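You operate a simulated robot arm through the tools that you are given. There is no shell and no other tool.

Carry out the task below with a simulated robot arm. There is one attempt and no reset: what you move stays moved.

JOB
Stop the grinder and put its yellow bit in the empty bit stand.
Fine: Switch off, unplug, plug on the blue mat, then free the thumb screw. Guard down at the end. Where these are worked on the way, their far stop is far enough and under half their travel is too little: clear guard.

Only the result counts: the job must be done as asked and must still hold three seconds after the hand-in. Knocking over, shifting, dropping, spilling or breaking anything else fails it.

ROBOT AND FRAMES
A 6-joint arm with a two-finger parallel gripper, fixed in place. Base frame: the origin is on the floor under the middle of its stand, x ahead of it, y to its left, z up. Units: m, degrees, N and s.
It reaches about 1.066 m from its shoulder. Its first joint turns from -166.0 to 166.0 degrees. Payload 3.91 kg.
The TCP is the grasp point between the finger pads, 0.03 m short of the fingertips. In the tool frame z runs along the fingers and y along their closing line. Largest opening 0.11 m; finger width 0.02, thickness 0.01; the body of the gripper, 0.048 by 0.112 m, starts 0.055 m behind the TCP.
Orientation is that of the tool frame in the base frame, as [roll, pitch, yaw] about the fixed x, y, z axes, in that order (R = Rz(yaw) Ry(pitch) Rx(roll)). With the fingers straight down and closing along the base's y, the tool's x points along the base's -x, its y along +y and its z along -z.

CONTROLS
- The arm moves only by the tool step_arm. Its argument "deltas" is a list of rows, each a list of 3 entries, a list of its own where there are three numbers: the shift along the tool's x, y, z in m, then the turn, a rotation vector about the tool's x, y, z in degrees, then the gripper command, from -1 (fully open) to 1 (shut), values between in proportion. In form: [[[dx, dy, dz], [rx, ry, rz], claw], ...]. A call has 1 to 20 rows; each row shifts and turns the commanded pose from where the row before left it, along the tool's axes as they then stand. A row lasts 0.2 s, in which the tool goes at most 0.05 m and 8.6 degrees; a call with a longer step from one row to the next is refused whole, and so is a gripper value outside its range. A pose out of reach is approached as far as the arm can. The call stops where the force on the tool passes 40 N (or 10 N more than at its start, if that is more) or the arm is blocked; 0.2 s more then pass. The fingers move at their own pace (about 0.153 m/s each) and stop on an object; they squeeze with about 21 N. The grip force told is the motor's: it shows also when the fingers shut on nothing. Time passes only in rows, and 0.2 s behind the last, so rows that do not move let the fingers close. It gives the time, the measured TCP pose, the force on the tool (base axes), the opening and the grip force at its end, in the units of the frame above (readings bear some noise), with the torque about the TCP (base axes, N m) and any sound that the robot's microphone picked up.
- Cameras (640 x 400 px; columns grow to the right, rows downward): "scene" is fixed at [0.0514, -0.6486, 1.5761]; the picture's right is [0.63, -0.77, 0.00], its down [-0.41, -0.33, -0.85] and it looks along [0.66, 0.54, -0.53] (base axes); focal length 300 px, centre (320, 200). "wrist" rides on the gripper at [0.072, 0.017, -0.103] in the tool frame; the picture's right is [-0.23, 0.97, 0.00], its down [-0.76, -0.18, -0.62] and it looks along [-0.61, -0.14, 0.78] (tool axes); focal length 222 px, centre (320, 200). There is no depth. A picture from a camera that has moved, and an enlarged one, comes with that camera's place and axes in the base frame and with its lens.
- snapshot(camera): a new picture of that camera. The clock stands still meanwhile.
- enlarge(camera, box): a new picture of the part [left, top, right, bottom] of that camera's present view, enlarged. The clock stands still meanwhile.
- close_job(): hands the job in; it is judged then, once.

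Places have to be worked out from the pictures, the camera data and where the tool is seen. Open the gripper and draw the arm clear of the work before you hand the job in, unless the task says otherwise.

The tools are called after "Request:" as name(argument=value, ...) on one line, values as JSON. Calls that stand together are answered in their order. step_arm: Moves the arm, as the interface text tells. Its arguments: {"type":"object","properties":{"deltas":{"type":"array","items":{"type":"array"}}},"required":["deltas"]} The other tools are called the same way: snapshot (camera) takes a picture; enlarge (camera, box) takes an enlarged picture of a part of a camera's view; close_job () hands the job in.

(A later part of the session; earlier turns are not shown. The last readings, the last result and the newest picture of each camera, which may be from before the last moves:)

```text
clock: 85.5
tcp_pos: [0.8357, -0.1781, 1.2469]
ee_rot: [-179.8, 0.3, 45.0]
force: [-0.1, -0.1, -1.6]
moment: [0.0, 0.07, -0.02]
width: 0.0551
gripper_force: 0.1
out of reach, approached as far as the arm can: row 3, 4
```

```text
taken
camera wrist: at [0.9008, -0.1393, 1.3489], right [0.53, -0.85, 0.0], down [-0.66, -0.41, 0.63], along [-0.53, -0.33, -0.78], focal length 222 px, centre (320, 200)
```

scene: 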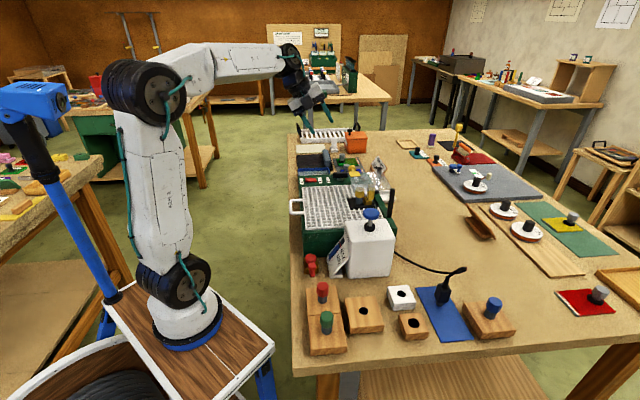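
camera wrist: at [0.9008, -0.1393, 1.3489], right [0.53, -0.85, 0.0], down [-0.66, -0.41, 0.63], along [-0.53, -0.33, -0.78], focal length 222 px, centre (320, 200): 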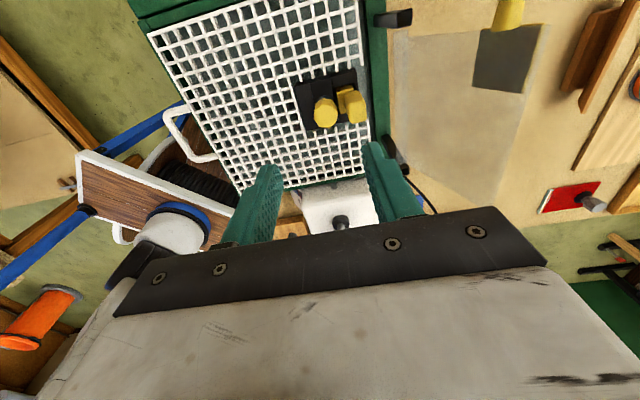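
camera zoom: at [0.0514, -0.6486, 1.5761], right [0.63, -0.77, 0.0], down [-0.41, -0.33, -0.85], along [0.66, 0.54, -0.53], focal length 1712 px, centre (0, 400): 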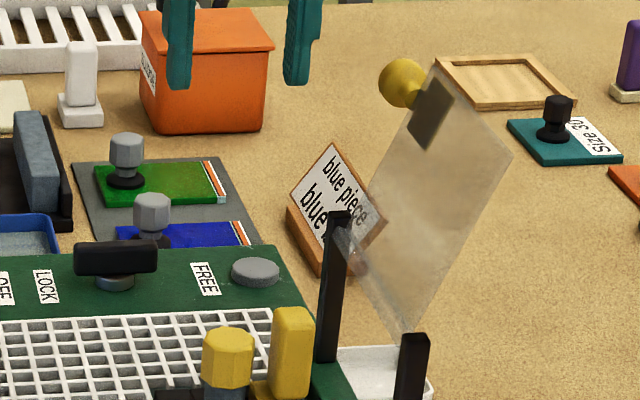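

The guard holds at the same place, and the bit is now uncovered. I'll enlarge the bit and its surroundings.

Request:
enlarge(camera="wrist", box=[280, 60, 400, 135])

Request:
enlarge(camera="scene", box=[336, 170, 400, 210])

```text
5.33 times, centred on (340, 98) of wrist
camera zoom: at [0.9008, -0.1393, 1.3489], right [0.53, -0.85, 0.0], down [-0.66, -0.41, 0.63], along [-0.53, -0.33, -0.78], focal length 1185 px, centre (213, 747)
```

zoom: 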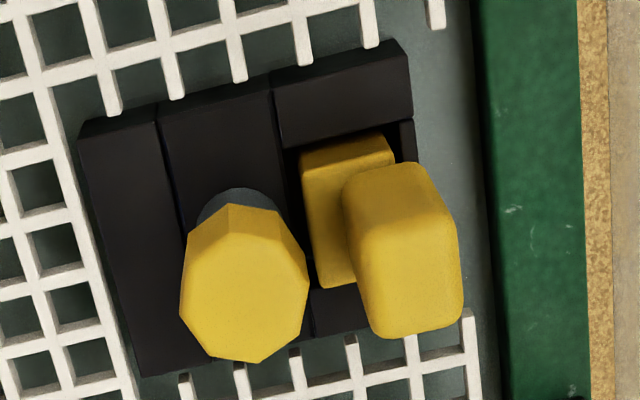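

```text
10.00 times, centred on (368, 190) of scene
camera zoom: at [0.0514, -0.6486, 1.5761], right [0.63, -0.77, 0.0], down [-0.41, -0.33, -0.85], along [0.66, 0.54, -0.53], focal length 2996 px, centre (-160, 300)
```

zoom: 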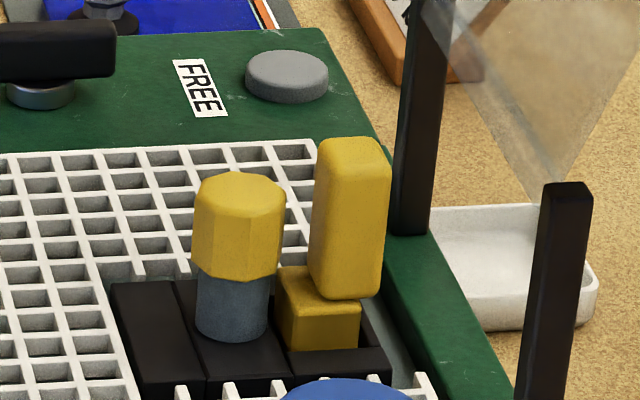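

The bit's head top is near (0.827, -0.191, 1.065), with the yellow rest about 1 cm to its +v side, so I'll grip it along u. I'll turn to yaw 135 above it.

Request:
step_arm(deltas=[[[0, 0, 0], [0, 0, -8.18], 0.0], [[0, 0, 0], [0, 0, -8.18], 0.0], [[0, 0, 0], [0, 0, -8.18], 0.0], [[0, 0, 0], [0, 0, -8.18], 0.0], [[0, 0, 0], [0, 0, -8.18], 0.0], [[0, 0, 0], [0, 0, -8.18], 0.0], [[0, 0, 0], [0, 0, -8.18], 0.0], [[0, 0, 0], [0, 0, -8.18], 0.0], [[0, 0, 0], [0, 0, -8.18], 0.0], [[0, 0, 0], [0, 0, -8.18], 0.0], [[0, 0, 0], [0, 0, -8.2], 0.0], [[0, 0, 0.04], [0, 0, 0], -0.1], [[0, 0, 0.02], [0, 0, 0], -0.1], [[0, 0, 0.0], [0, 0, 0], -0.1]])

Request:
snapshot(camera="wrist")

Request:
enlarge(camera="wrist", box=[240, 80, 400, 180])

Request:
enlarge(camera="scene", box=[320, 130, 432, 200])

```text
clock: 88.5
tcp_pos: [0.8377, -0.1757, 1.1841]
ee_rot: [-179.8, 0.0, 134.8]
force: [-0.3, 0.7, 0.9]
moment: [0.0, -0.01, 0.02]
width: 0.0604
gripper_force: 0.0
```

```text
taken
camera wrist: at [0.7994, -0.112, 1.2865], right [0.85, 0.53, 0.0], down [0.41, -0.66, 0.62], along [0.33, -0.53, -0.78], focal length 222 px, centre (320, 200)
```

wrist: 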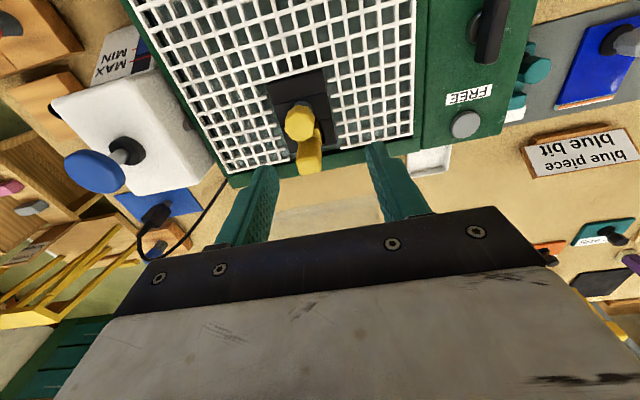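

```text
4.00 times, centred on (320, 130) of wrist
camera zoom: at [0.7994, -0.112, 1.2865], right [0.85, 0.53, 0.0], down [0.41, -0.66, 0.62], along [0.33, -0.53, -0.78], focal length 888 px, centre (320, 480)
```

zoom: 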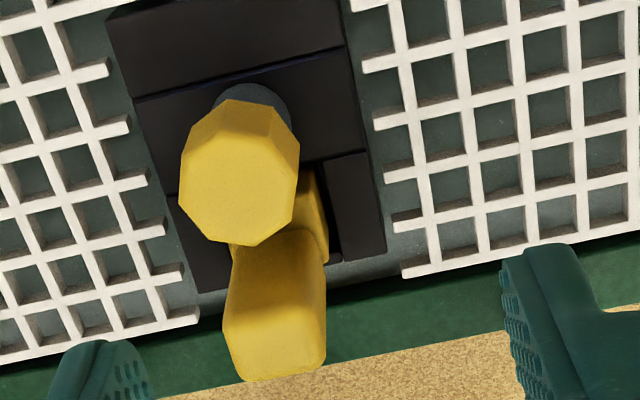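

```text
5.71 times, centred on (376, 165) of scene
camera zoom: at [0.0514, -0.6486, 1.5761], right [0.63, -0.77, 0.0], down [-0.41, -0.33, -0.85], along [0.66, 0.54, -0.53], focal length 1712 px, centre (0, 400)
```

zoom: 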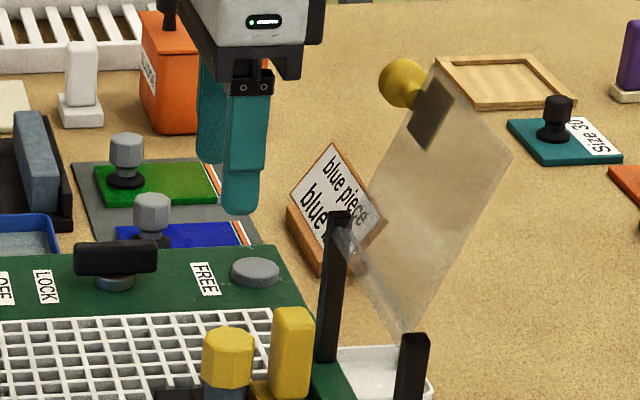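

Triangulation gives the head's top centre at (0.827, -0.194, 1.063). I'll centre over it and come down to just above it.

Request:
step_arm(deltas=[[[-0.005, -0.0209, 0.01], [0, 0, 0], -0.1], [[0, 0, 0.03], [0, 0, 0], -0.1], [[0, 0, 0.025], [0, 0, 0], -0.1], [[0, 0, 0], [0, 0, 0], -0.1]])

Request:
snapshot(camera="wrist")

Request:
enlarge(camera="wrist", box=[240, 100, 400, 200])

Request:
enlarge(camera="scene", box=[316, 155, 412, 215])

```text
clock: 89.5
tcp_pos: [0.8272, -0.1984, 1.1194]
ee_rot: [-179.8, -0.1, 134.8]
force: [-0.1, 1.1, -0.7]
moment: [0.0, -0.01, -0.04]
width: 0.0607
gripper_force: 0.1
```

```text
taken
camera wrist: at [0.789, -0.1337, 1.2221], right [0.85, 0.53, 0.0], down [0.41, -0.66, 0.62], along [0.33, -0.53, -0.78], focal length 222 px, centre (320, 200)
```

wrist: 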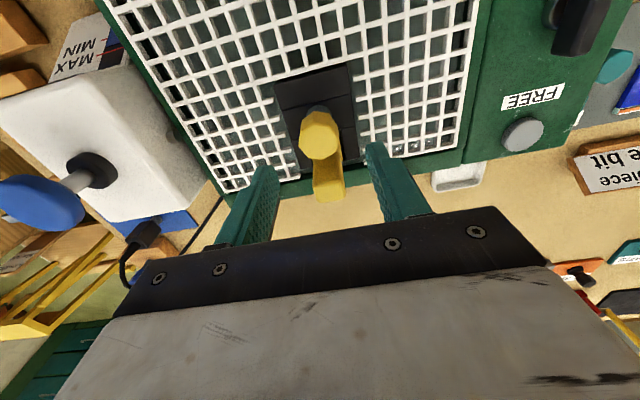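

```text
4.00 times, centred on (320, 150) of wrist
camera zoom: at [0.789, -0.1337, 1.2221], right [0.85, 0.53, 0.0], down [0.41, -0.66, 0.62], along [0.33, -0.53, -0.78], focal length 888 px, centre (320, 400)
```

zoom: 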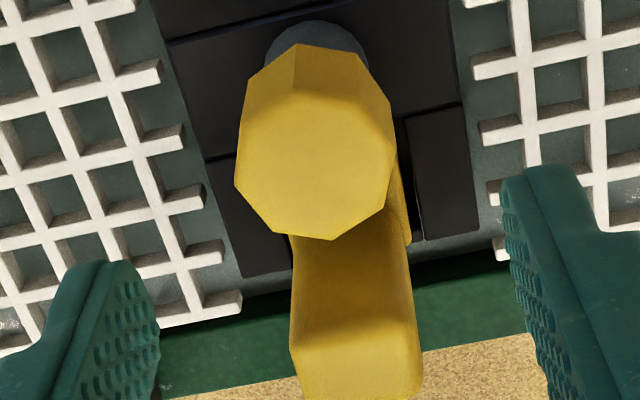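

```text
6.67 times, centred on (364, 185) of scene
camera zoom: at [0.0514, -0.6486, 1.5761], right [0.63, -0.77, 0.0], down [-0.41, -0.33, -0.85], along [0.66, 0.54, -0.53], focal length 1997 px, centre (27, 300)
```

zoom: 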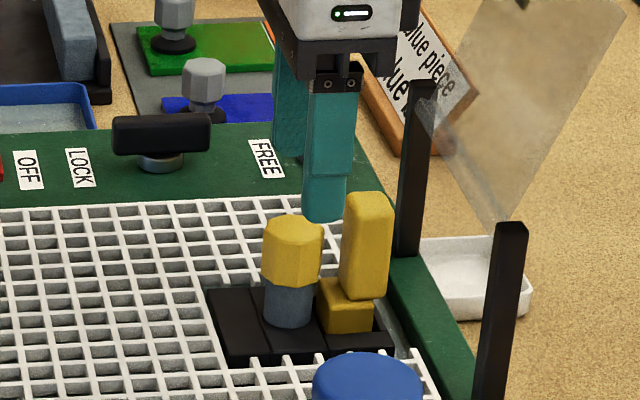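

The bit is centred along u and about 4 mm toward -v of the TCP. I'll correct that and descend around the head.

Request:
step_arm(deltas=[[[0.004, 0, 0.015], [0, 0, 0], -0.1], [[0, 0, 0.02], [0, 0, 0], -0.1], [[0, 0, 0.02], [0, 0, 0], -0.1], [[0, 0, 0.013], [0, 0, 0], -0.1], [[0, 0, 0], [0, 0, 0], -0.1]])

Request:
enlarge(camera="wrist", box=[240, 120, 400, 220])

Request:
enlarge(camera="scene", box=[316, 155, 412, 215])

```text
clock: 90.7
tcp_pos: [0.8221, -0.1938, 1.0528]
ee_rot: [-179.9, 0.0, 134.8]
force: [-0.1, -0.1, 0.4]
moment: [0.04, -0.01, 0.0]
width: 0.0603
gripper_force: 0.1
```

```text
4.00 times, centred on (320, 170) of wrist
camera zoom: at [0.7855, -0.13, 1.1554], right [0.85, 0.53, 0.0], down [0.41, -0.66, 0.62], along [0.33, -0.53, -0.78], focal length 888 px, centre (320, 320)
```

zoom: 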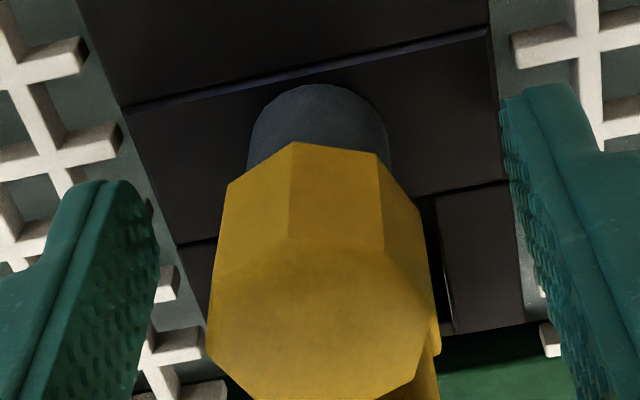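

```text
6.67 times, centred on (364, 185) of scene
camera zoom: at [0.0514, -0.6486, 1.5761], right [0.63, -0.77, 0.0], down [-0.41, -0.33, -0.85], along [0.66, 0.54, -0.53], focal length 1997 px, centre (27, 300)
```

zoom: 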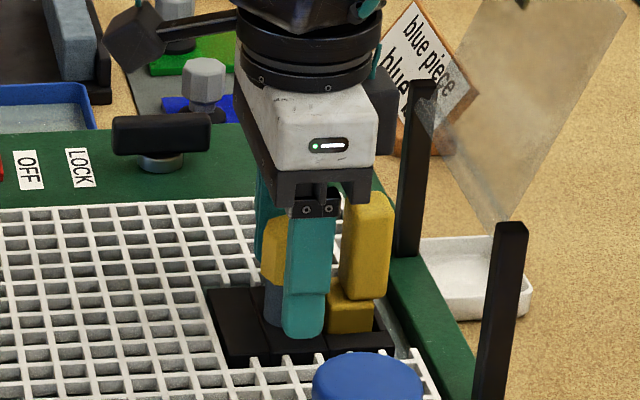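

The head is centred between the fingers. I'll close on it.

Request:
step_arm(deltas=[[[0, 0, 0], [0, 0, 0], 0.2], [[0, 0, 0], [0, 0, 0], 0.5], [[0, 0, 0], [0, 0, 0], 1], [[0, 0, 0], [0, 0, 0], 1]])

Request:
enlarge(camera="wrist", box=[240, 120, 400, 220])

```text
clock: 91.7
tcp_pos: [0.8224, -0.1931, 1.0526]
ee_rot: [-179.8, -0.1, 134.8]
force: [0.4, 0.3, -0.5]
moment: [0.0, 0.0, -0.02]
width: 0.0313
gripper_force: 21.3
```

```text
4.00 times, centred on (320, 170) of wrist
camera zoom: at [0.7856, -0.13, 1.1554], right [0.85, 0.53, 0.0], down [0.41, -0.66, 0.62], along [0.32, -0.53, -0.78], focal length 888 px, centre (320, 320)
```

zoom: 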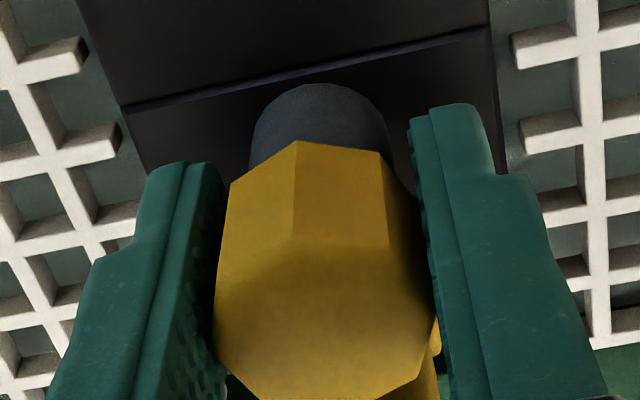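

The bit is gripped at 31.3 mm with no side load. I'll pull it straight up in small steps.

Request:
step_arm(deltas=[[[0, 0, -0.004], [0, 0, 0], 1], [[0, 0, -0.005], [0, 0, 0], 1], [[0, 0, -0.006], [0, 0, 0], 1], [[0, 0, -0.008], [0, 0, 0], 1], [[0, 0, -0.01], [0, 0, 0], 1], [[0, 0, -0.012], [0, 0, 0], 1], [[0, 0, -0.015], [0, 0, 0], 1]])

Request:
enlarge(camera="scene", box=[316, 145, 412, 205])

Request:
snapshot(camera="wrist")

```text
clock: 93.3
tcp_pos: [0.8238, -0.1935, 1.1121]
ee_rot: [-179.7, -0.1, 134.8]
force: [-0.3, -0.5, 0.1]
moment: [0.04, 0.04, -0.02]
width: 0.0313
gripper_force: 21.3
```

```text
6.67 times, centred on (364, 175) of scene
camera zoom: at [0.0514, -0.6486, 1.5761], right [0.63, -0.77, 0.0], down [-0.41, -0.33, -0.85], along [0.66, 0.54, -0.53], focal length 1997 px, centre (27, 367)
```

zoom: 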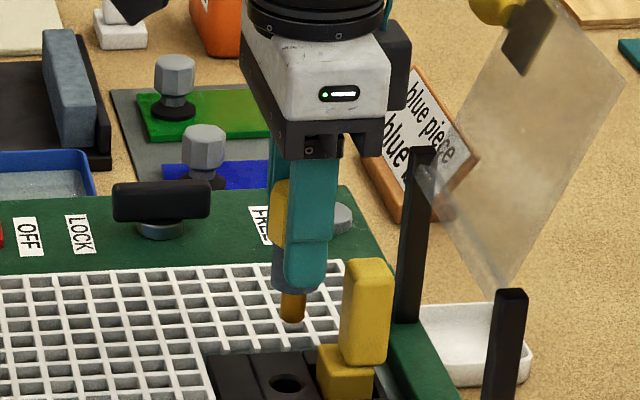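

```text
taken
camera wrist: at [0.7852, -0.1302, 1.2157], right [0.85, 0.53, 0.0], down [0.41, -0.66, 0.62], along [0.32, -0.53, -0.78], focal length 222 px, centre (320, 200)
```

wrist: 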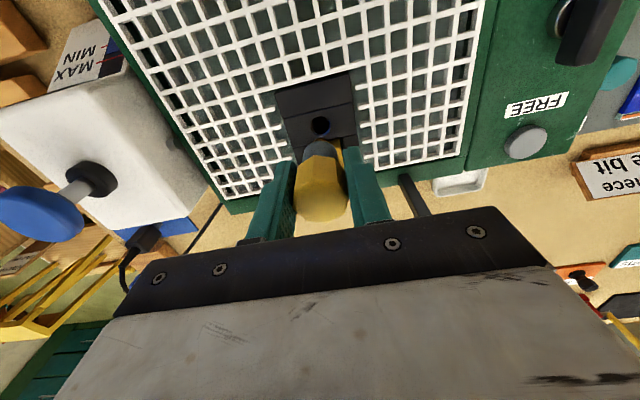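

The bit is out: yellow head, grey collar, and a thinner brass pin underneath. I'll zoom in on the pin and the spindle hole to compare with the stand holes.

Request:
enlarge(camera="scene", box=[340, 165, 388, 195])

Request:
enlarge(camera="scene", box=[345, 180, 393, 210])

Request:
enlarge(camera="scene", box=[308, 280, 428, 340])

```text
13.33 times, centred on (364, 180) of scene
camera zoom: at [0.0514, -0.6486, 1.5761], right [0.63, -0.77, 0.0], down [-0.41, -0.33, -0.85], along [0.66, 0.54, -0.53], focal length 3994 px, centre (-267, 467)
```

zoom: 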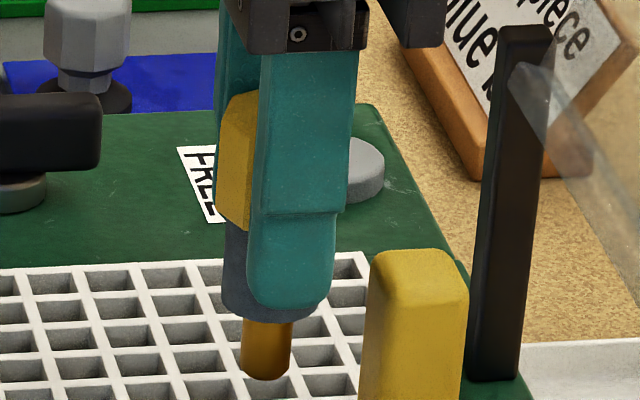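

```text
13.33 times, centred on (369, 195) of scene
camera zoom: at [0.0514, -0.6486, 1.5761], right [0.63, -0.77, 0.0], down [-0.41, -0.33, -0.85], along [0.66, 0.54, -0.53], focal length 3994 px, centre (-333, 267)
```

zoom: 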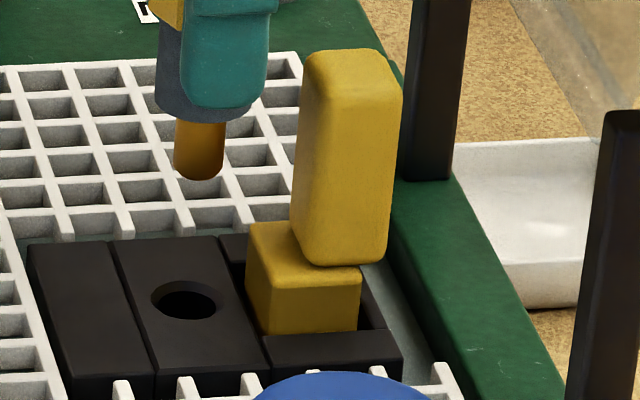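

```text
5.33 times, centred on (368, 310) of scene
camera zoom: at [0.0514, -0.6486, 1.5761], right [0.63, -0.77, 0.0], down [-0.41, -0.33, -0.85], along [0.66, 0.54, -0.53], focal length 1598 px, centre (64, -387)
```

zoom: 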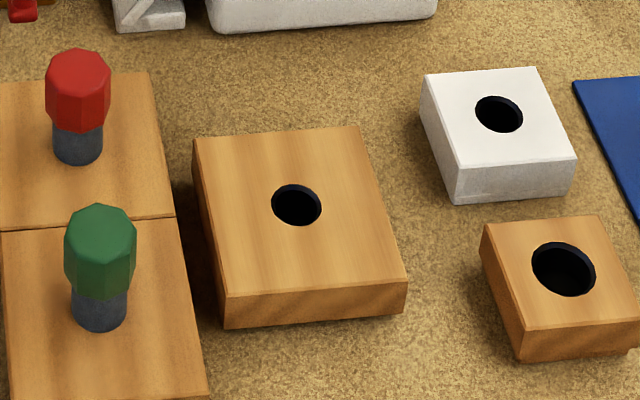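

The pin is about 12.5 mm and the spindle hole about 17 mm, while the large stand's hole is about 24 mm. Before choosing, I'll scan the rest of the bench for any other empty stand.

Request:
enlarge(camera="scene", box=[400, 110, 640, 260])

Request:
enlarge(camera="scene", box=[420, 220, 640, 360])

Request:
enlarge(camera="scene", box=[280, 110, 440, 210])

Request:
enlarge(camera="scene", box=[0, 130, 220, 270])

```text
2.67 times, centred on (520, 185) of scene
camera zoom: at [0.0514, -0.6486, 1.5761], right [0.63, -0.77, 0.0], down [-0.41, -0.33, -0.85], along [0.66, 0.54, -0.53], focal length 799 px, centre (-213, 240)
```

zoom: 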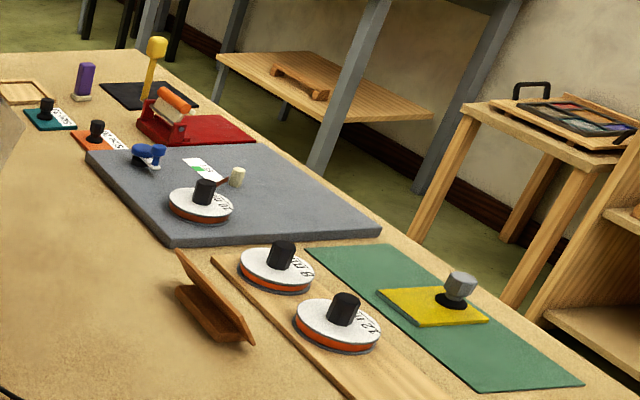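

```text
2.86 times, centred on (530, 290) of scene
camera zoom: at [0.0514, -0.6486, 1.5761], right [0.63, -0.77, 0.0], down [-0.41, -0.33, -0.85], along [0.66, 0.54, -0.53], focal length 856 px, centre (-280, -57)
```

zoom: 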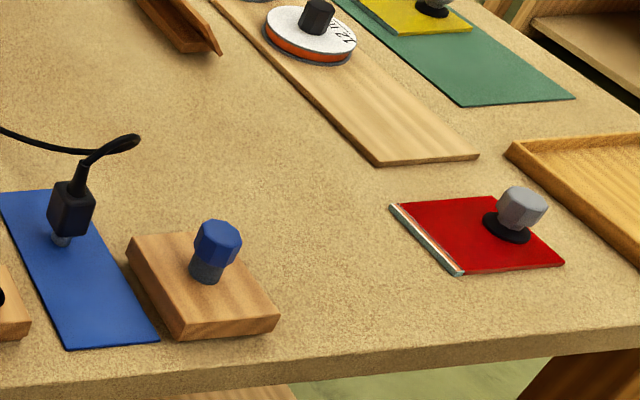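

```text
4.00 times, centred on (360, 160) of scene
camera zoom: at [0.0514, -0.6486, 1.5761], right [0.63, -0.77, 0.0], down [-0.41, -0.33, -0.85], along [0.66, 0.54, -0.53], focal length 1198 px, centre (160, 360)
```

zoom: 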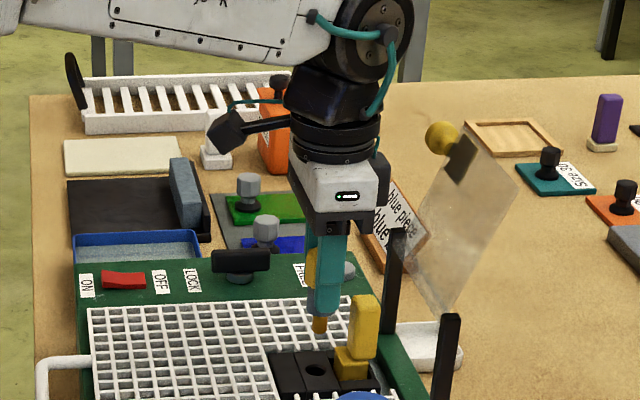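

```text
2.86 times, centred on (110, 200) of scene
camera zoom: at [0.0514, -0.6486, 1.5761], right [0.63, -0.77, 0.0], down [-0.41, -0.33, -0.85], along [0.66, 0.54, -0.53], focal length 856 px, centre (920, 200)
```

zoom: 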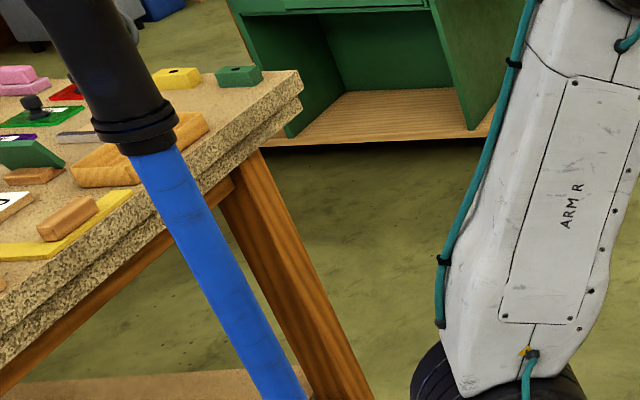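

No other empty stand is on this bench, and the large block is identical in size to the red, green and blue bit stands, so it's the target. I'll lift the bit high and carry it over to the near side of that stand for a close look at its hole.

Request:
step_arm(deltas=[[[0, 0, -0.036], [0, 0, 0], 1], [[0, 0, -0.036], [0, 0, 0], 1], [[0, 0, -0.036], [0, 0, 0], 1], [[0.0195, -0.043, 0], [0, 0, 0], 1], [[0.0195, -0.043, 0], [0, 0, 0], 1], [[0.0195, -0.043, 0], [0, 0, 0], 1], [[0.0195, -0.043, 0], [0, 0, 0], 1], [[0.0195, -0.043, 0], [0, 0, 0], 1], [[0.0195, -0.043, 0], [0, 0, 0], 1], [[0.0195, -0.043, 0], [0, 0, 0], 1], [[0.0195, -0.043, 0], [0, 0, 0], 1], [[0, 0, 0.04], [0, 0, 0], 1], [[0, 0, 0.04], [0, 0, 0], 1], [[0, 0, 0.04], [0, 0, 0], 1], [[0, 0, 0], [0, 0, 0], 1]])

Request:
snapshot(camera="wrist")

Request:
snapshot(camera="scene")

```text
clock: 96.5
tcp_pos: [0.4692, -0.3226, 1.1024]
ee_rot: [-179.8, 0.0, 134.9]
force: [0.0, -0.1, -0.9]
moment: [0.03, -0.02, -0.01]
width: 0.0312
gripper_force: 21.0
```

```text
taken
camera wrist: at [0.4315, -0.2594, 1.2053], right [0.85, 0.53, 0.0], down [0.41, -0.66, 0.62], along [0.33, -0.53, -0.78], focal length 222 px, centre (320, 200)
```

wrist: 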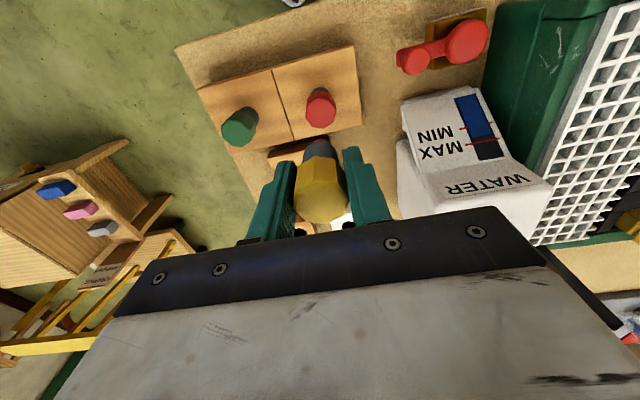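

```text
taken
```

scene: 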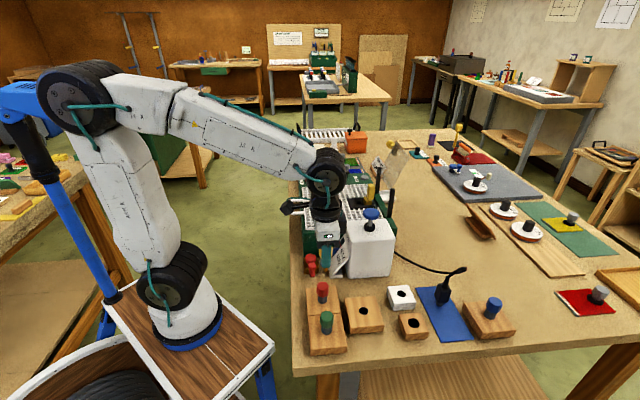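

From this pose the camera sees what's directly below the hand best, so I'll move right above the hole at the same height.

Request:
step_arm(deltas=[[[-0.031, -0.0135, 0], [0, 0, 0], 1], [[-0.031, -0.0135, 0], [0, 0, 0], 1], [[-0.031, -0.0135, 0], [0, 0, 0], 1], [[0, 0, 0], [0, 0, 0], 1], [[0, 0, 0], [0, 0, 0], 1]])

Request:
snapshot(camera="wrist")

Request:
enlarge(camera="wrist", box=[240, 60, 400, 160])

Request:
enlarge(camera="scene", box=[316, 255, 412, 315])

```text
clock: 97.7
tcp_pos: [0.5056, -0.4189, 1.102]
ee_rot: [-179.8, -0.1, 134.9]
force: [0.7, 0.1, -1.1]
moment: [0.0, -0.01, 0.03]
width: 0.0311
gripper_force: 21.4
```

```text
taken
camera wrist: at [0.4678, -0.3549, 1.2044], right [0.85, 0.53, 0.0], down [0.41, -0.66, 0.62], along [0.33, -0.53, -0.78], focal length 222 px, centre (320, 200)
```

wrist: 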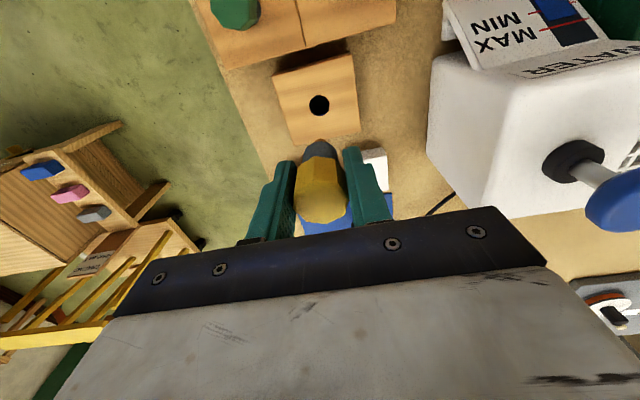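

```text
4.00 times, centred on (320, 110) of wrist
camera zoom: at [0.4678, -0.3549, 1.2044], right [0.85, 0.53, 0.0], down [0.41, -0.66, 0.62], along [0.33, -0.53, -0.78], focal length 888 px, centre (320, 560)
```

zoom: 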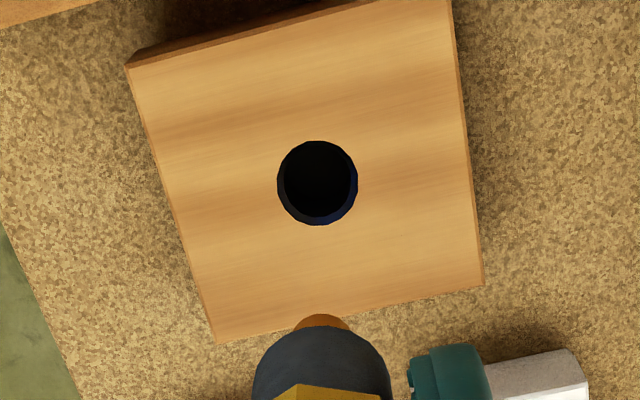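

```text
6.67 times, centred on (364, 285) of scene
camera zoom: at [0.0514, -0.6486, 1.5761], right [0.63, -0.77, 0.0], down [-0.41, -0.33, -0.85], along [0.66, 0.54, -0.53], focal length 1997 px, centre (27, -367)
```

zoom: 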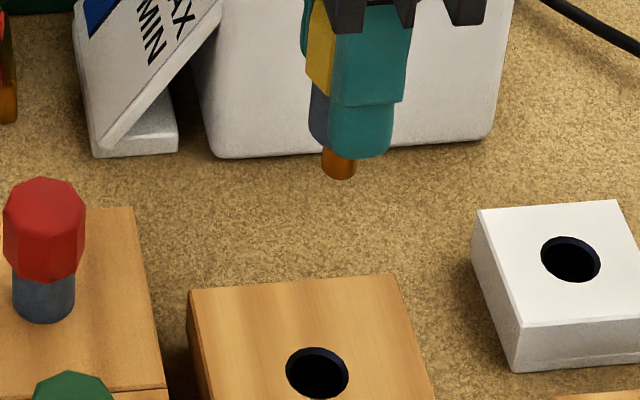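

The hole (about 23.5 mm) is directly beneath the bit, and the collar (about 24.7 mm) will rest on its rim like the other bits. Relative offsets are about 1 mm, so I'll nudge 1 mm in u and lower until the pin is just above the hole.

Request:
step_arm(deltas=[[[0, -0.001, 0.03], [0, 0, 0], 1], [[0, 0, 0.03], [0, 0, 0], 1], [[0, 0, 0.025], [0, 0, 0], 1], [[0, 0, 0.01], [0, 0, 0], 1], [[0, 0, 0], [0, 0, 0], 1]])

Request:
enlarge(camera="wrist", box=[240, 90, 400, 190])

Request:
enlarge(camera="scene", box=[332, 280, 396, 320])

```text
clock: 98.9
tcp_pos: [0.5056, -0.4206, 1.0069]
ee_rot: [-179.8, -0.1, 134.9]
force: [0.5, -0.3, -1.2]
moment: [0.03, 0.02, -0.01]
width: 0.0313
gripper_force: 20.9
```

```text
4.00 times, centred on (320, 140) of wrist
camera zoom: at [0.4679, -0.3576, 1.1086], right [0.85, 0.53, 0.0], down [0.41, -0.66, 0.62], along [0.32, -0.53, -0.78], focal length 888 px, centre (320, 440)
```

zoom: 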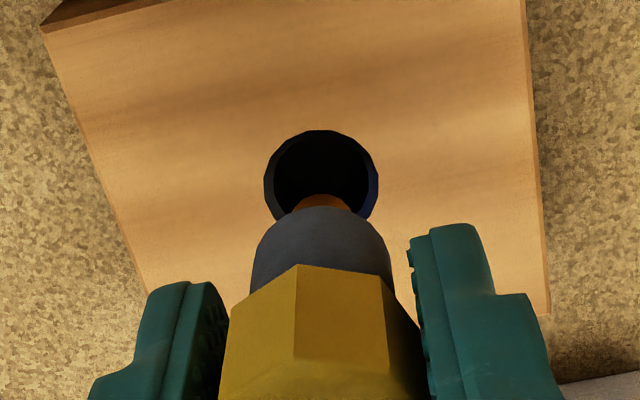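

```text
10.00 times, centred on (364, 300) of scene
camera zoom: at [0.0514, -0.6486, 1.5761], right [0.63, -0.77, 0.0], down [-0.41, -0.33, -0.85], along [0.66, 0.54, -0.53], focal length 2996 px, centre (-120, -800)
```

zoom: 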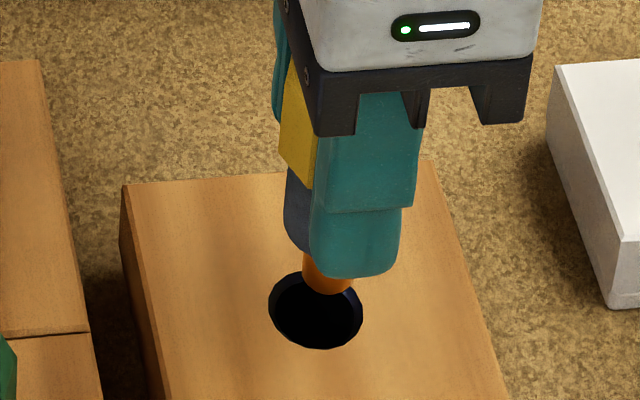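

The scene view shows the pin about 2 mm toward +v of the hole's centre. I'll shift 2 mm toward -v and check again.

Request:
step_arm(deltas=[[[0.002, 0, 0.002], [0, 0, 0], 1], [[0, 0, 0], [0, 0, 0], 1], [[0, 0, 0], [0, 0, 0], 1]])

Request:
enlarge(camera="wrist", box=[240, 90, 400, 190])

Request:
enlarge(camera="scene", box=[340, 290, 388, 320])

```text
clock: 99.7
tcp_pos: [0.5046, -0.4202, 1.0044]
ee_rot: [-179.8, 0.0, 134.8]
force: [0.2, -0.1, -1.2]
moment: [-0.01, -0.01, 0.01]
width: 0.0312
gripper_force: 21.3
```

```text
4.00 times, centred on (320, 140) of wrist
camera zoom: at [0.4662, -0.3569, 1.1072], right [0.85, 0.53, 0.0], down [0.41, -0.66, 0.62], along [0.32, -0.53, -0.78], focal length 888 px, centre (320, 440)
```

zoom: 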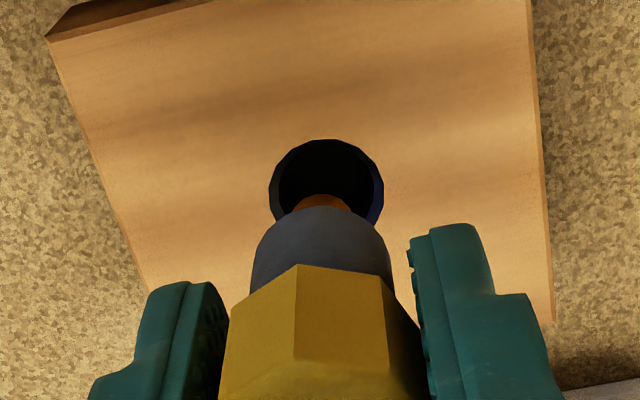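

```text
13.33 times, centred on (364, 305) of scene
camera zoom: at [0.0514, -0.6486, 1.5761], right [0.63, -0.77, 0.0], down [-0.41, -0.33, -0.85], along [0.66, 0.54, -0.53], focal length 3994 px, centre (-267, -1200)
```

zoom: 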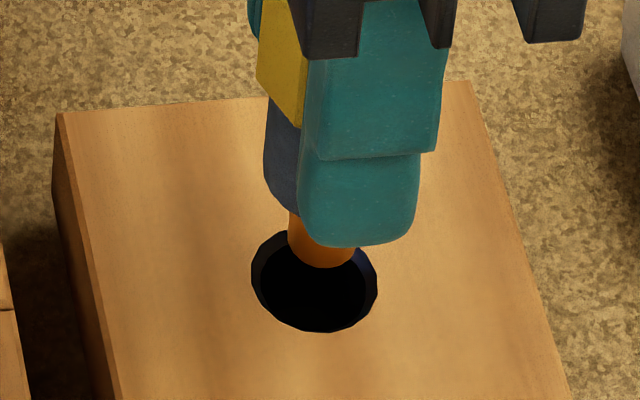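

Now aligned within about 1 mm both ways. I'll lower the pin into the hole, slowly toward the end.

Request:
step_arm(deltas=[[[0.0008, 0.0005, 0.006], [0, 0, 0], 1], [[0, 0, 0.006], [0, 0, 0], 1], [[0, 0, 0.005], [0, 0, 0], 1], [[0, 0, 0.003], [0, 0, 0], 1], [[0, 0, 0], [0, 0, 0], 1]])

Request:
enlarge(camera="scene", box=[340, 290, 388, 320])

Request:
enlarge(camera="wrist", box=[240, 90, 400, 190])

```text
clock: 100.9
tcp_pos: [0.5032, -0.4196, 0.9855]
ee_rot: [-179.8, -0.1, 134.8]
force: [-0.6, 0.4, -0.8]
moment: [0.03, 0.01, 0.02]
width: 0.0313
gripper_force: 21.0
```

```text
13.33 times, centred on (364, 305) of scene
camera zoom: at [0.0514, -0.6486, 1.5761], right [0.63, -0.77, 0.0], down [-0.41, -0.33, -0.85], along [0.66, 0.54, -0.53], focal length 3994 px, centre (-267, -1200)
```

zoom: 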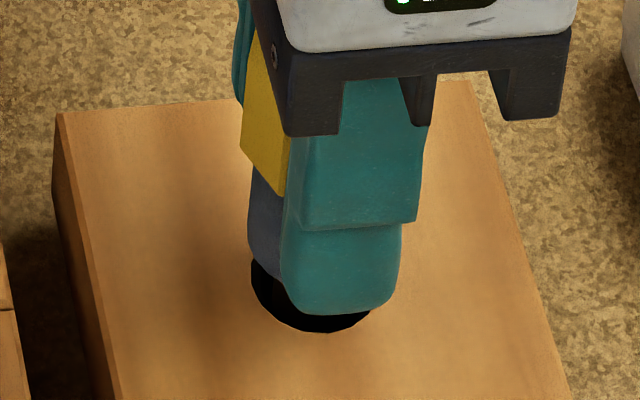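

```text
4.00 times, centred on (320, 140) of wrist
camera zoom: at [0.4652, -0.3556, 1.0885], right [0.85, 0.53, 0.0], down [0.41, -0.66, 0.62], along [0.33, -0.53, -0.78], focal length 888 px, centre (320, 440)
```

zoom: 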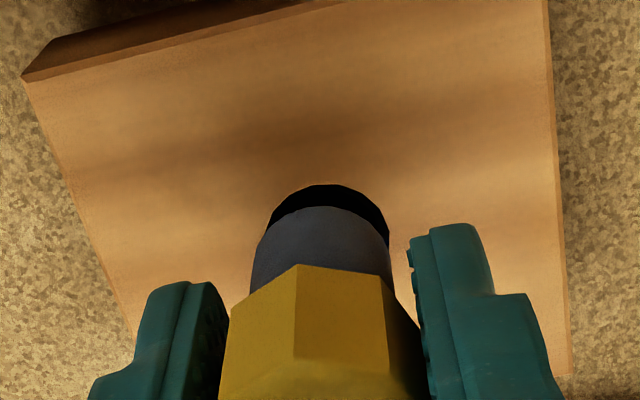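

The collar is a few mm above the rim, well centred; the hole is about 1 mm toward +u. I'll nudge that and step down until the collar seats.

Request:
step_arm(deltas=[[[0, 0.0009, 0.002], [0, 0, 0], 1], [[0, 0, 0.002], [0, 0, 0], 1], [[0, 0, 0.002], [0, 0, 0], 1], [[0, 0, 0], [0, 0, 0], 1]])

Request:
enlarge(camera="scene", box=[340, 290, 388, 320])

Request:
enlarge(camera="wrist", box=[240, 90, 400, 190])

```text
clock: 101.9
tcp_pos: [0.5046, -0.4189, 0.9799]
ee_rot: [-179.8, -0.1, 134.9]
force: [0.1, 1.0, -0.6]
moment: [-0.01, 0.0, -0.01]
width: 0.031
gripper_force: 21.2
```

```text
13.33 times, centred on (364, 305) of scene
camera zoom: at [0.0514, -0.6486, 1.5761], right [0.63, -0.77, 0.0], down [-0.41, -0.33, -0.85], along [0.66, 0.54, -0.53], focal length 3994 px, centre (-267, -1200)
```

zoom: 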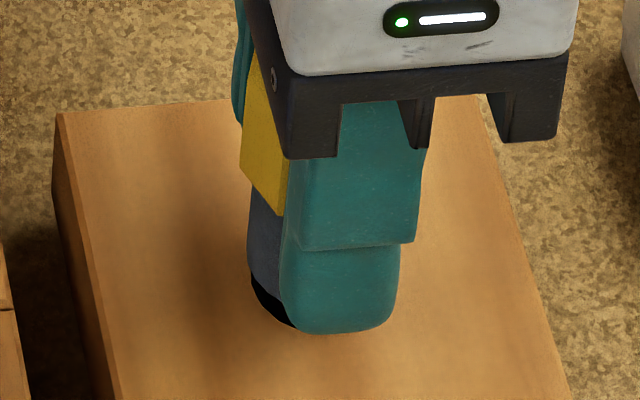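

```text
4.00 times, centred on (320, 140) of wrist
camera zoom: at [0.4658, -0.3556, 1.0825], right [0.85, 0.53, 0.0], down [0.41, -0.66, 0.62], along [0.32, -0.53, -0.78], focal length 888 px, centre (320, 440)
```

zoom: 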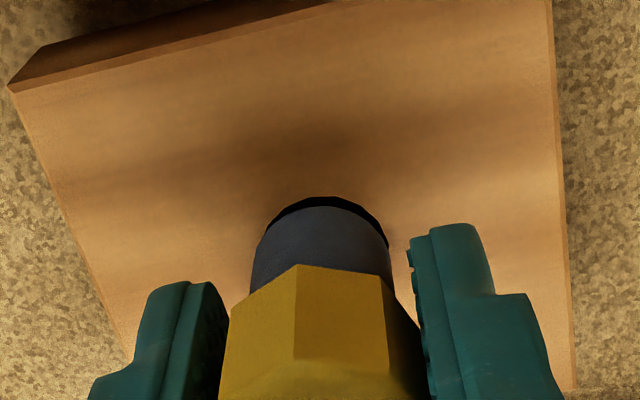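

Nearly seated with the dark rim almost covered evenly. I'll go on down in 1.5 mm steps.

Request:
step_arm(deltas=[[[0, 0.0005, 0.0015], [0, 0, 0], 1], [[0, 0, 0.0015], [0, 0, 0], 1], [[0, 0, 0], [0, 0, 0], 1]])

Request:
enlarge(camera="wrist", box=[280, 120, 360, 170])

Request:
enlarge(camera="scene", box=[340, 290, 388, 320])

```text
clock: 102.7
tcp_pos: [0.5046, -0.4181, 0.9769]
ee_rot: [-179.7, 0.0, 134.9]
force: [-0.8, -0.2, -1.7]
moment: [0.03, 0.0, 0.01]
width: 0.0311
gripper_force: 20.9
```

```text
8.00 times, centred on (320, 145) of wrist
camera zoom: at [0.4672, -0.355, 1.0789], right [0.85, 0.53, 0.0], down [0.41, -0.66, 0.62], along [0.33, -0.53, -0.78], focal length 1777 px, centre (320, 640)
```

zoom: 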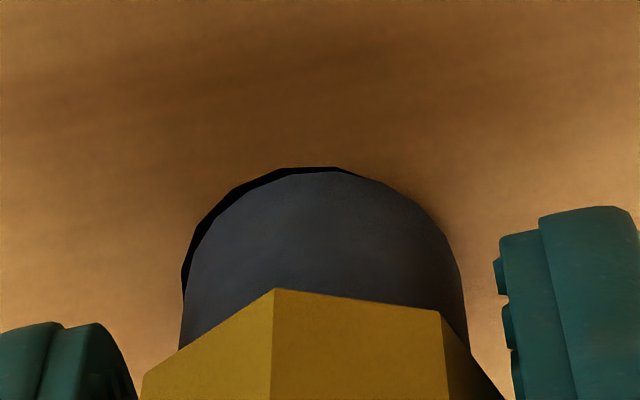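

```text
13.33 times, centred on (364, 305) of scene
camera zoom: at [0.0514, -0.6486, 1.5761], right [0.63, -0.77, 0.0], down [-0.41, -0.33, -0.85], along [0.66, 0.54, -0.53], focal length 3994 px, centre (-267, -1200)
```

zoom: 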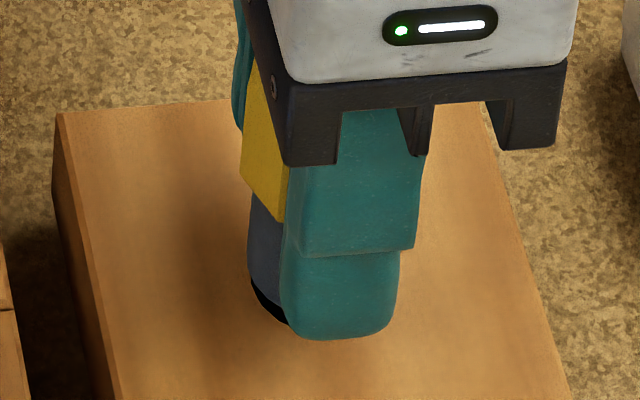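

A thin dark crescent shows on the -u side only, so I'm about 0.6 mm too far +u. I'll correct and keep lowering until contact.

Request:
step_arm(deltas=[[[0, -0.0006, 0.001], [0, 0, 0], 1], [[0, 0, 0.001], [0, 0, 0], 1], [[0, 0, 0.001], [0, 0, 0], 1], [[0, 0, 0], [0, 0, 0], 1]])

Request:
enlarge(camera="wrist", box=[280, 120, 360, 170])

Request:
enlarge(camera="scene", box=[340, 290, 388, 320])

```text
clock: 103.7
tcp_pos: [0.505, -0.4195, 0.9735]
ee_rot: [-179.8, -0.1, 134.9]
force: [-0.7, 0.1, -1.3]
moment: [0.02, -0.01, -0.01]
width: 0.0314
gripper_force: 21.1
```

```text
8.00 times, centred on (320, 145) of wrist
camera zoom: at [0.4668, -0.3557, 1.0757], right [0.85, 0.53, 0.0], down [0.41, -0.66, 0.62], along [0.33, -0.53, -0.78], focal length 1777 px, centre (320, 640)
```

zoom: 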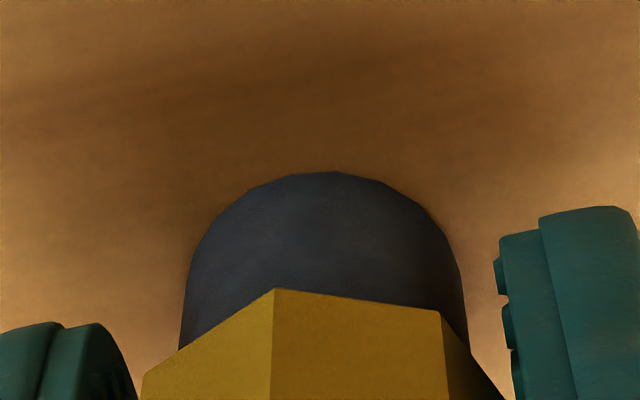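

```text
13.33 times, centred on (364, 305) of scene
camera zoom: at [0.0514, -0.6486, 1.5761], right [0.63, -0.77, 0.0], down [-0.41, -0.33, -0.85], along [0.66, 0.54, -0.53], focal length 3994 px, centre (-267, -1200)
```

zoom: 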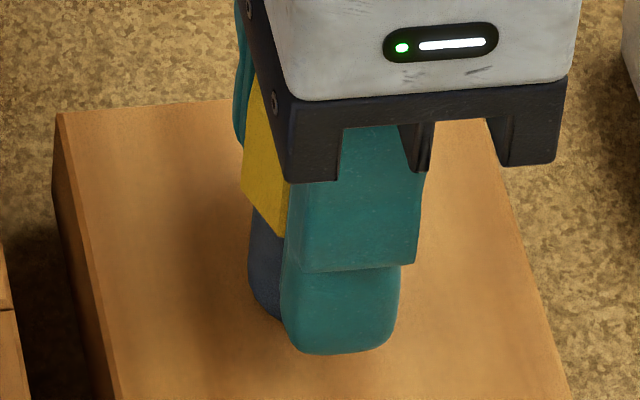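

The collar now covers the hole completely, without contact force yet. I'll continue in 1 mm steps.

Request:
step_arm(deltas=[[[0, 0, 0.001], [0, 0, 0], 1], [[0, 0, 0.001], [0, 0, 0], 1], [[0, 0, 0.001], [0, 0, 0], 1], [[0, 0, 0], [0, 0, 0], 1]])

Request:
enlarge(camera="scene", box=[340, 290, 388, 320])

```text
clock: 104.7
tcp_pos: [0.5047, -0.4181, 0.9706]
ee_rot: [-179.8, 0.1, 134.8]
force: [-0.3, -4.2, 14.8]
moment: [-0.34, -0.02, 0.0]
width: 0.0314
gripper_force: 20.8
```

```text
13.33 times, centred on (364, 305) of scene
camera zoom: at [0.0514, -0.6486, 1.5761], right [0.63, -0.77, 0.0], down [-0.41, -0.33, -0.85], along [0.66, 0.54, -0.53], focal length 3994 px, centre (-267, -1200)
```

zoom: 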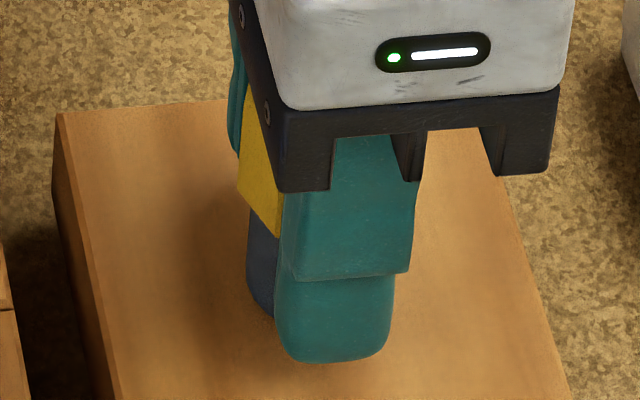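

The collar has seated with about 15 N. I'll ease off about 1 mm and open the fingers gently.

Request:
step_arm(deltas=[[[0, 0, -0.001], [0, 0, 0], 1], [[0, 0, 0], [0, 0, 0], 0.4], [[0, 0, 0], [0, 0, 0], 0.3], [[0, 0, 0], [0, 0, 0], 0.1], [[0, 0, 0], [0, 0, 0], -0.1], [[0, 0, 0], [0, 0, 0], -0.1]])

Request:
enlarge(camera="scene", box=[332, 280, 396, 320])

Request:
enlarge(camera="wrist", box=[240, 100, 400, 200])

```text
clock: 106.1
tcp_pos: [0.5033, -0.4181, 0.9706]
ee_rot: [-179.8, -0.1, 134.7]
force: [-0.3, 0.4, 0.3]
moment: [0.03, 0.02, 0.01]
width: 0.0608
gripper_force: 0.0
```

```text
10.00 times, centred on (364, 300) of scene
camera zoom: at [0.0514, -0.6486, 1.5761], right [0.63, -0.77, 0.0], down [-0.41, -0.33, -0.85], along [0.66, 0.54, -0.53], focal length 2996 px, centre (-120, -800)
```

zoom: 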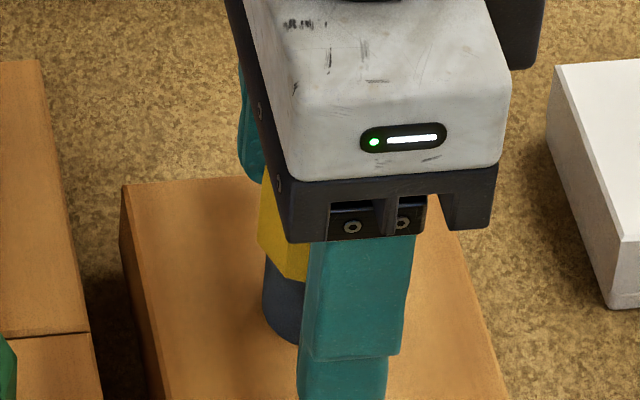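

```text
4.00 times, centred on (320, 150) of wrist
camera zoom: at [0.4659, -0.3546, 1.0739], right [0.85, 0.53, 0.0], down [0.41, -0.66, 0.62], along [0.33, -0.53, -0.78], focal length 888 px, centre (320, 400)
```

zoom: 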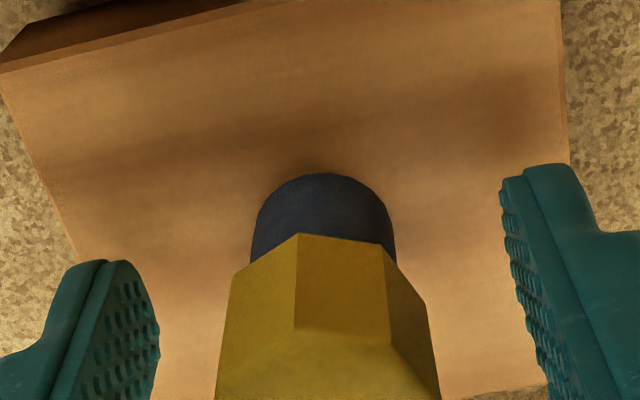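

The bit stands upright in the stand, released. I'll lift straight up and check it.

Request:
step_arm(deltas=[[[0, 0, -0.01], [0, 0, 0], -0.1], [[0, 0, -0.02], [0, 0, 0], -0.1], [[0, 0, -0.03], [0, 0, 0], -0.1], [[0, 0, -0.04], [0, 0, 0], -0.1], [[0, 0, -0.04], [0, 0, 0], -0.1], [[0, 0, -0.045], [0, 0, 0], -0.1], [[0, 0, -0.045], [0, 0, 0], -0.1]])

Request:
enlarge(camera="scene", box=[300, 270, 428, 350])

Request:
snapshot(camera="scene")

Request:
enlarge(camera="wrist", box=[240, 60, 400, 160])

```text
clock: 107.7
tcp_pos: [0.5102, -0.4174, 1.2035]
ee_rot: [-179.9, -0.1, 134.7]
force: [0.5, -0.2, 0.3]
moment: [0.04, -0.03, -0.01]
width: 0.0604
gripper_force: 0.0
```

```text
5.00 times, centred on (364, 310) of scene
camera zoom: at [0.0514, -0.6486, 1.5761], right [0.63, -0.77, 0.0], down [-0.41, -0.33, -0.85], along [0.66, 0.54, -0.53], focal length 1498 px, centre (100, -350)
```

zoom: 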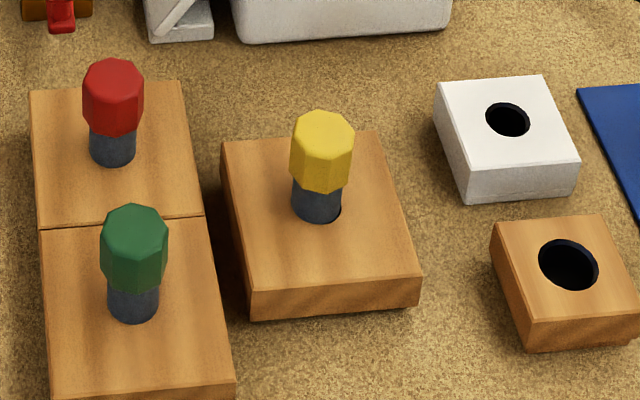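

```text
taken
```

scene: 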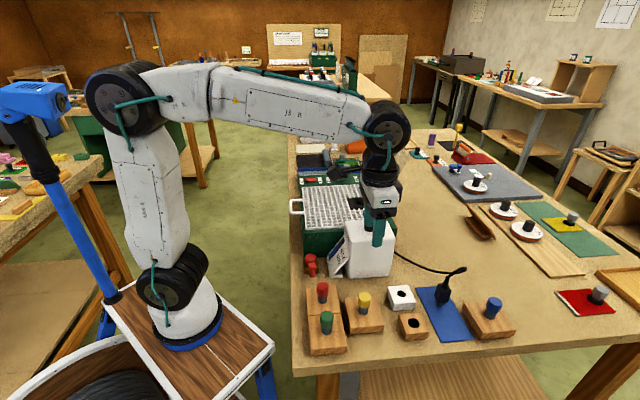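

```text
4.00 times, centred on (320, 110) of wrist
camera zoom: at [0.4721, -0.3545, 1.3051], right [0.85, 0.53, 0.0], down [0.41, -0.66, 0.62], along [0.32, -0.53, -0.78], focal length 888 px, centre (320, 560)
```

zoom: 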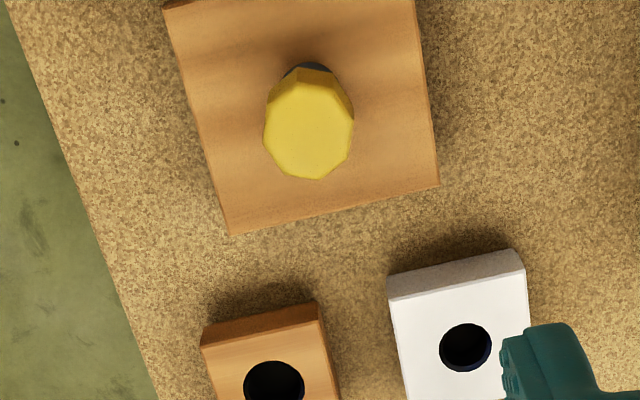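

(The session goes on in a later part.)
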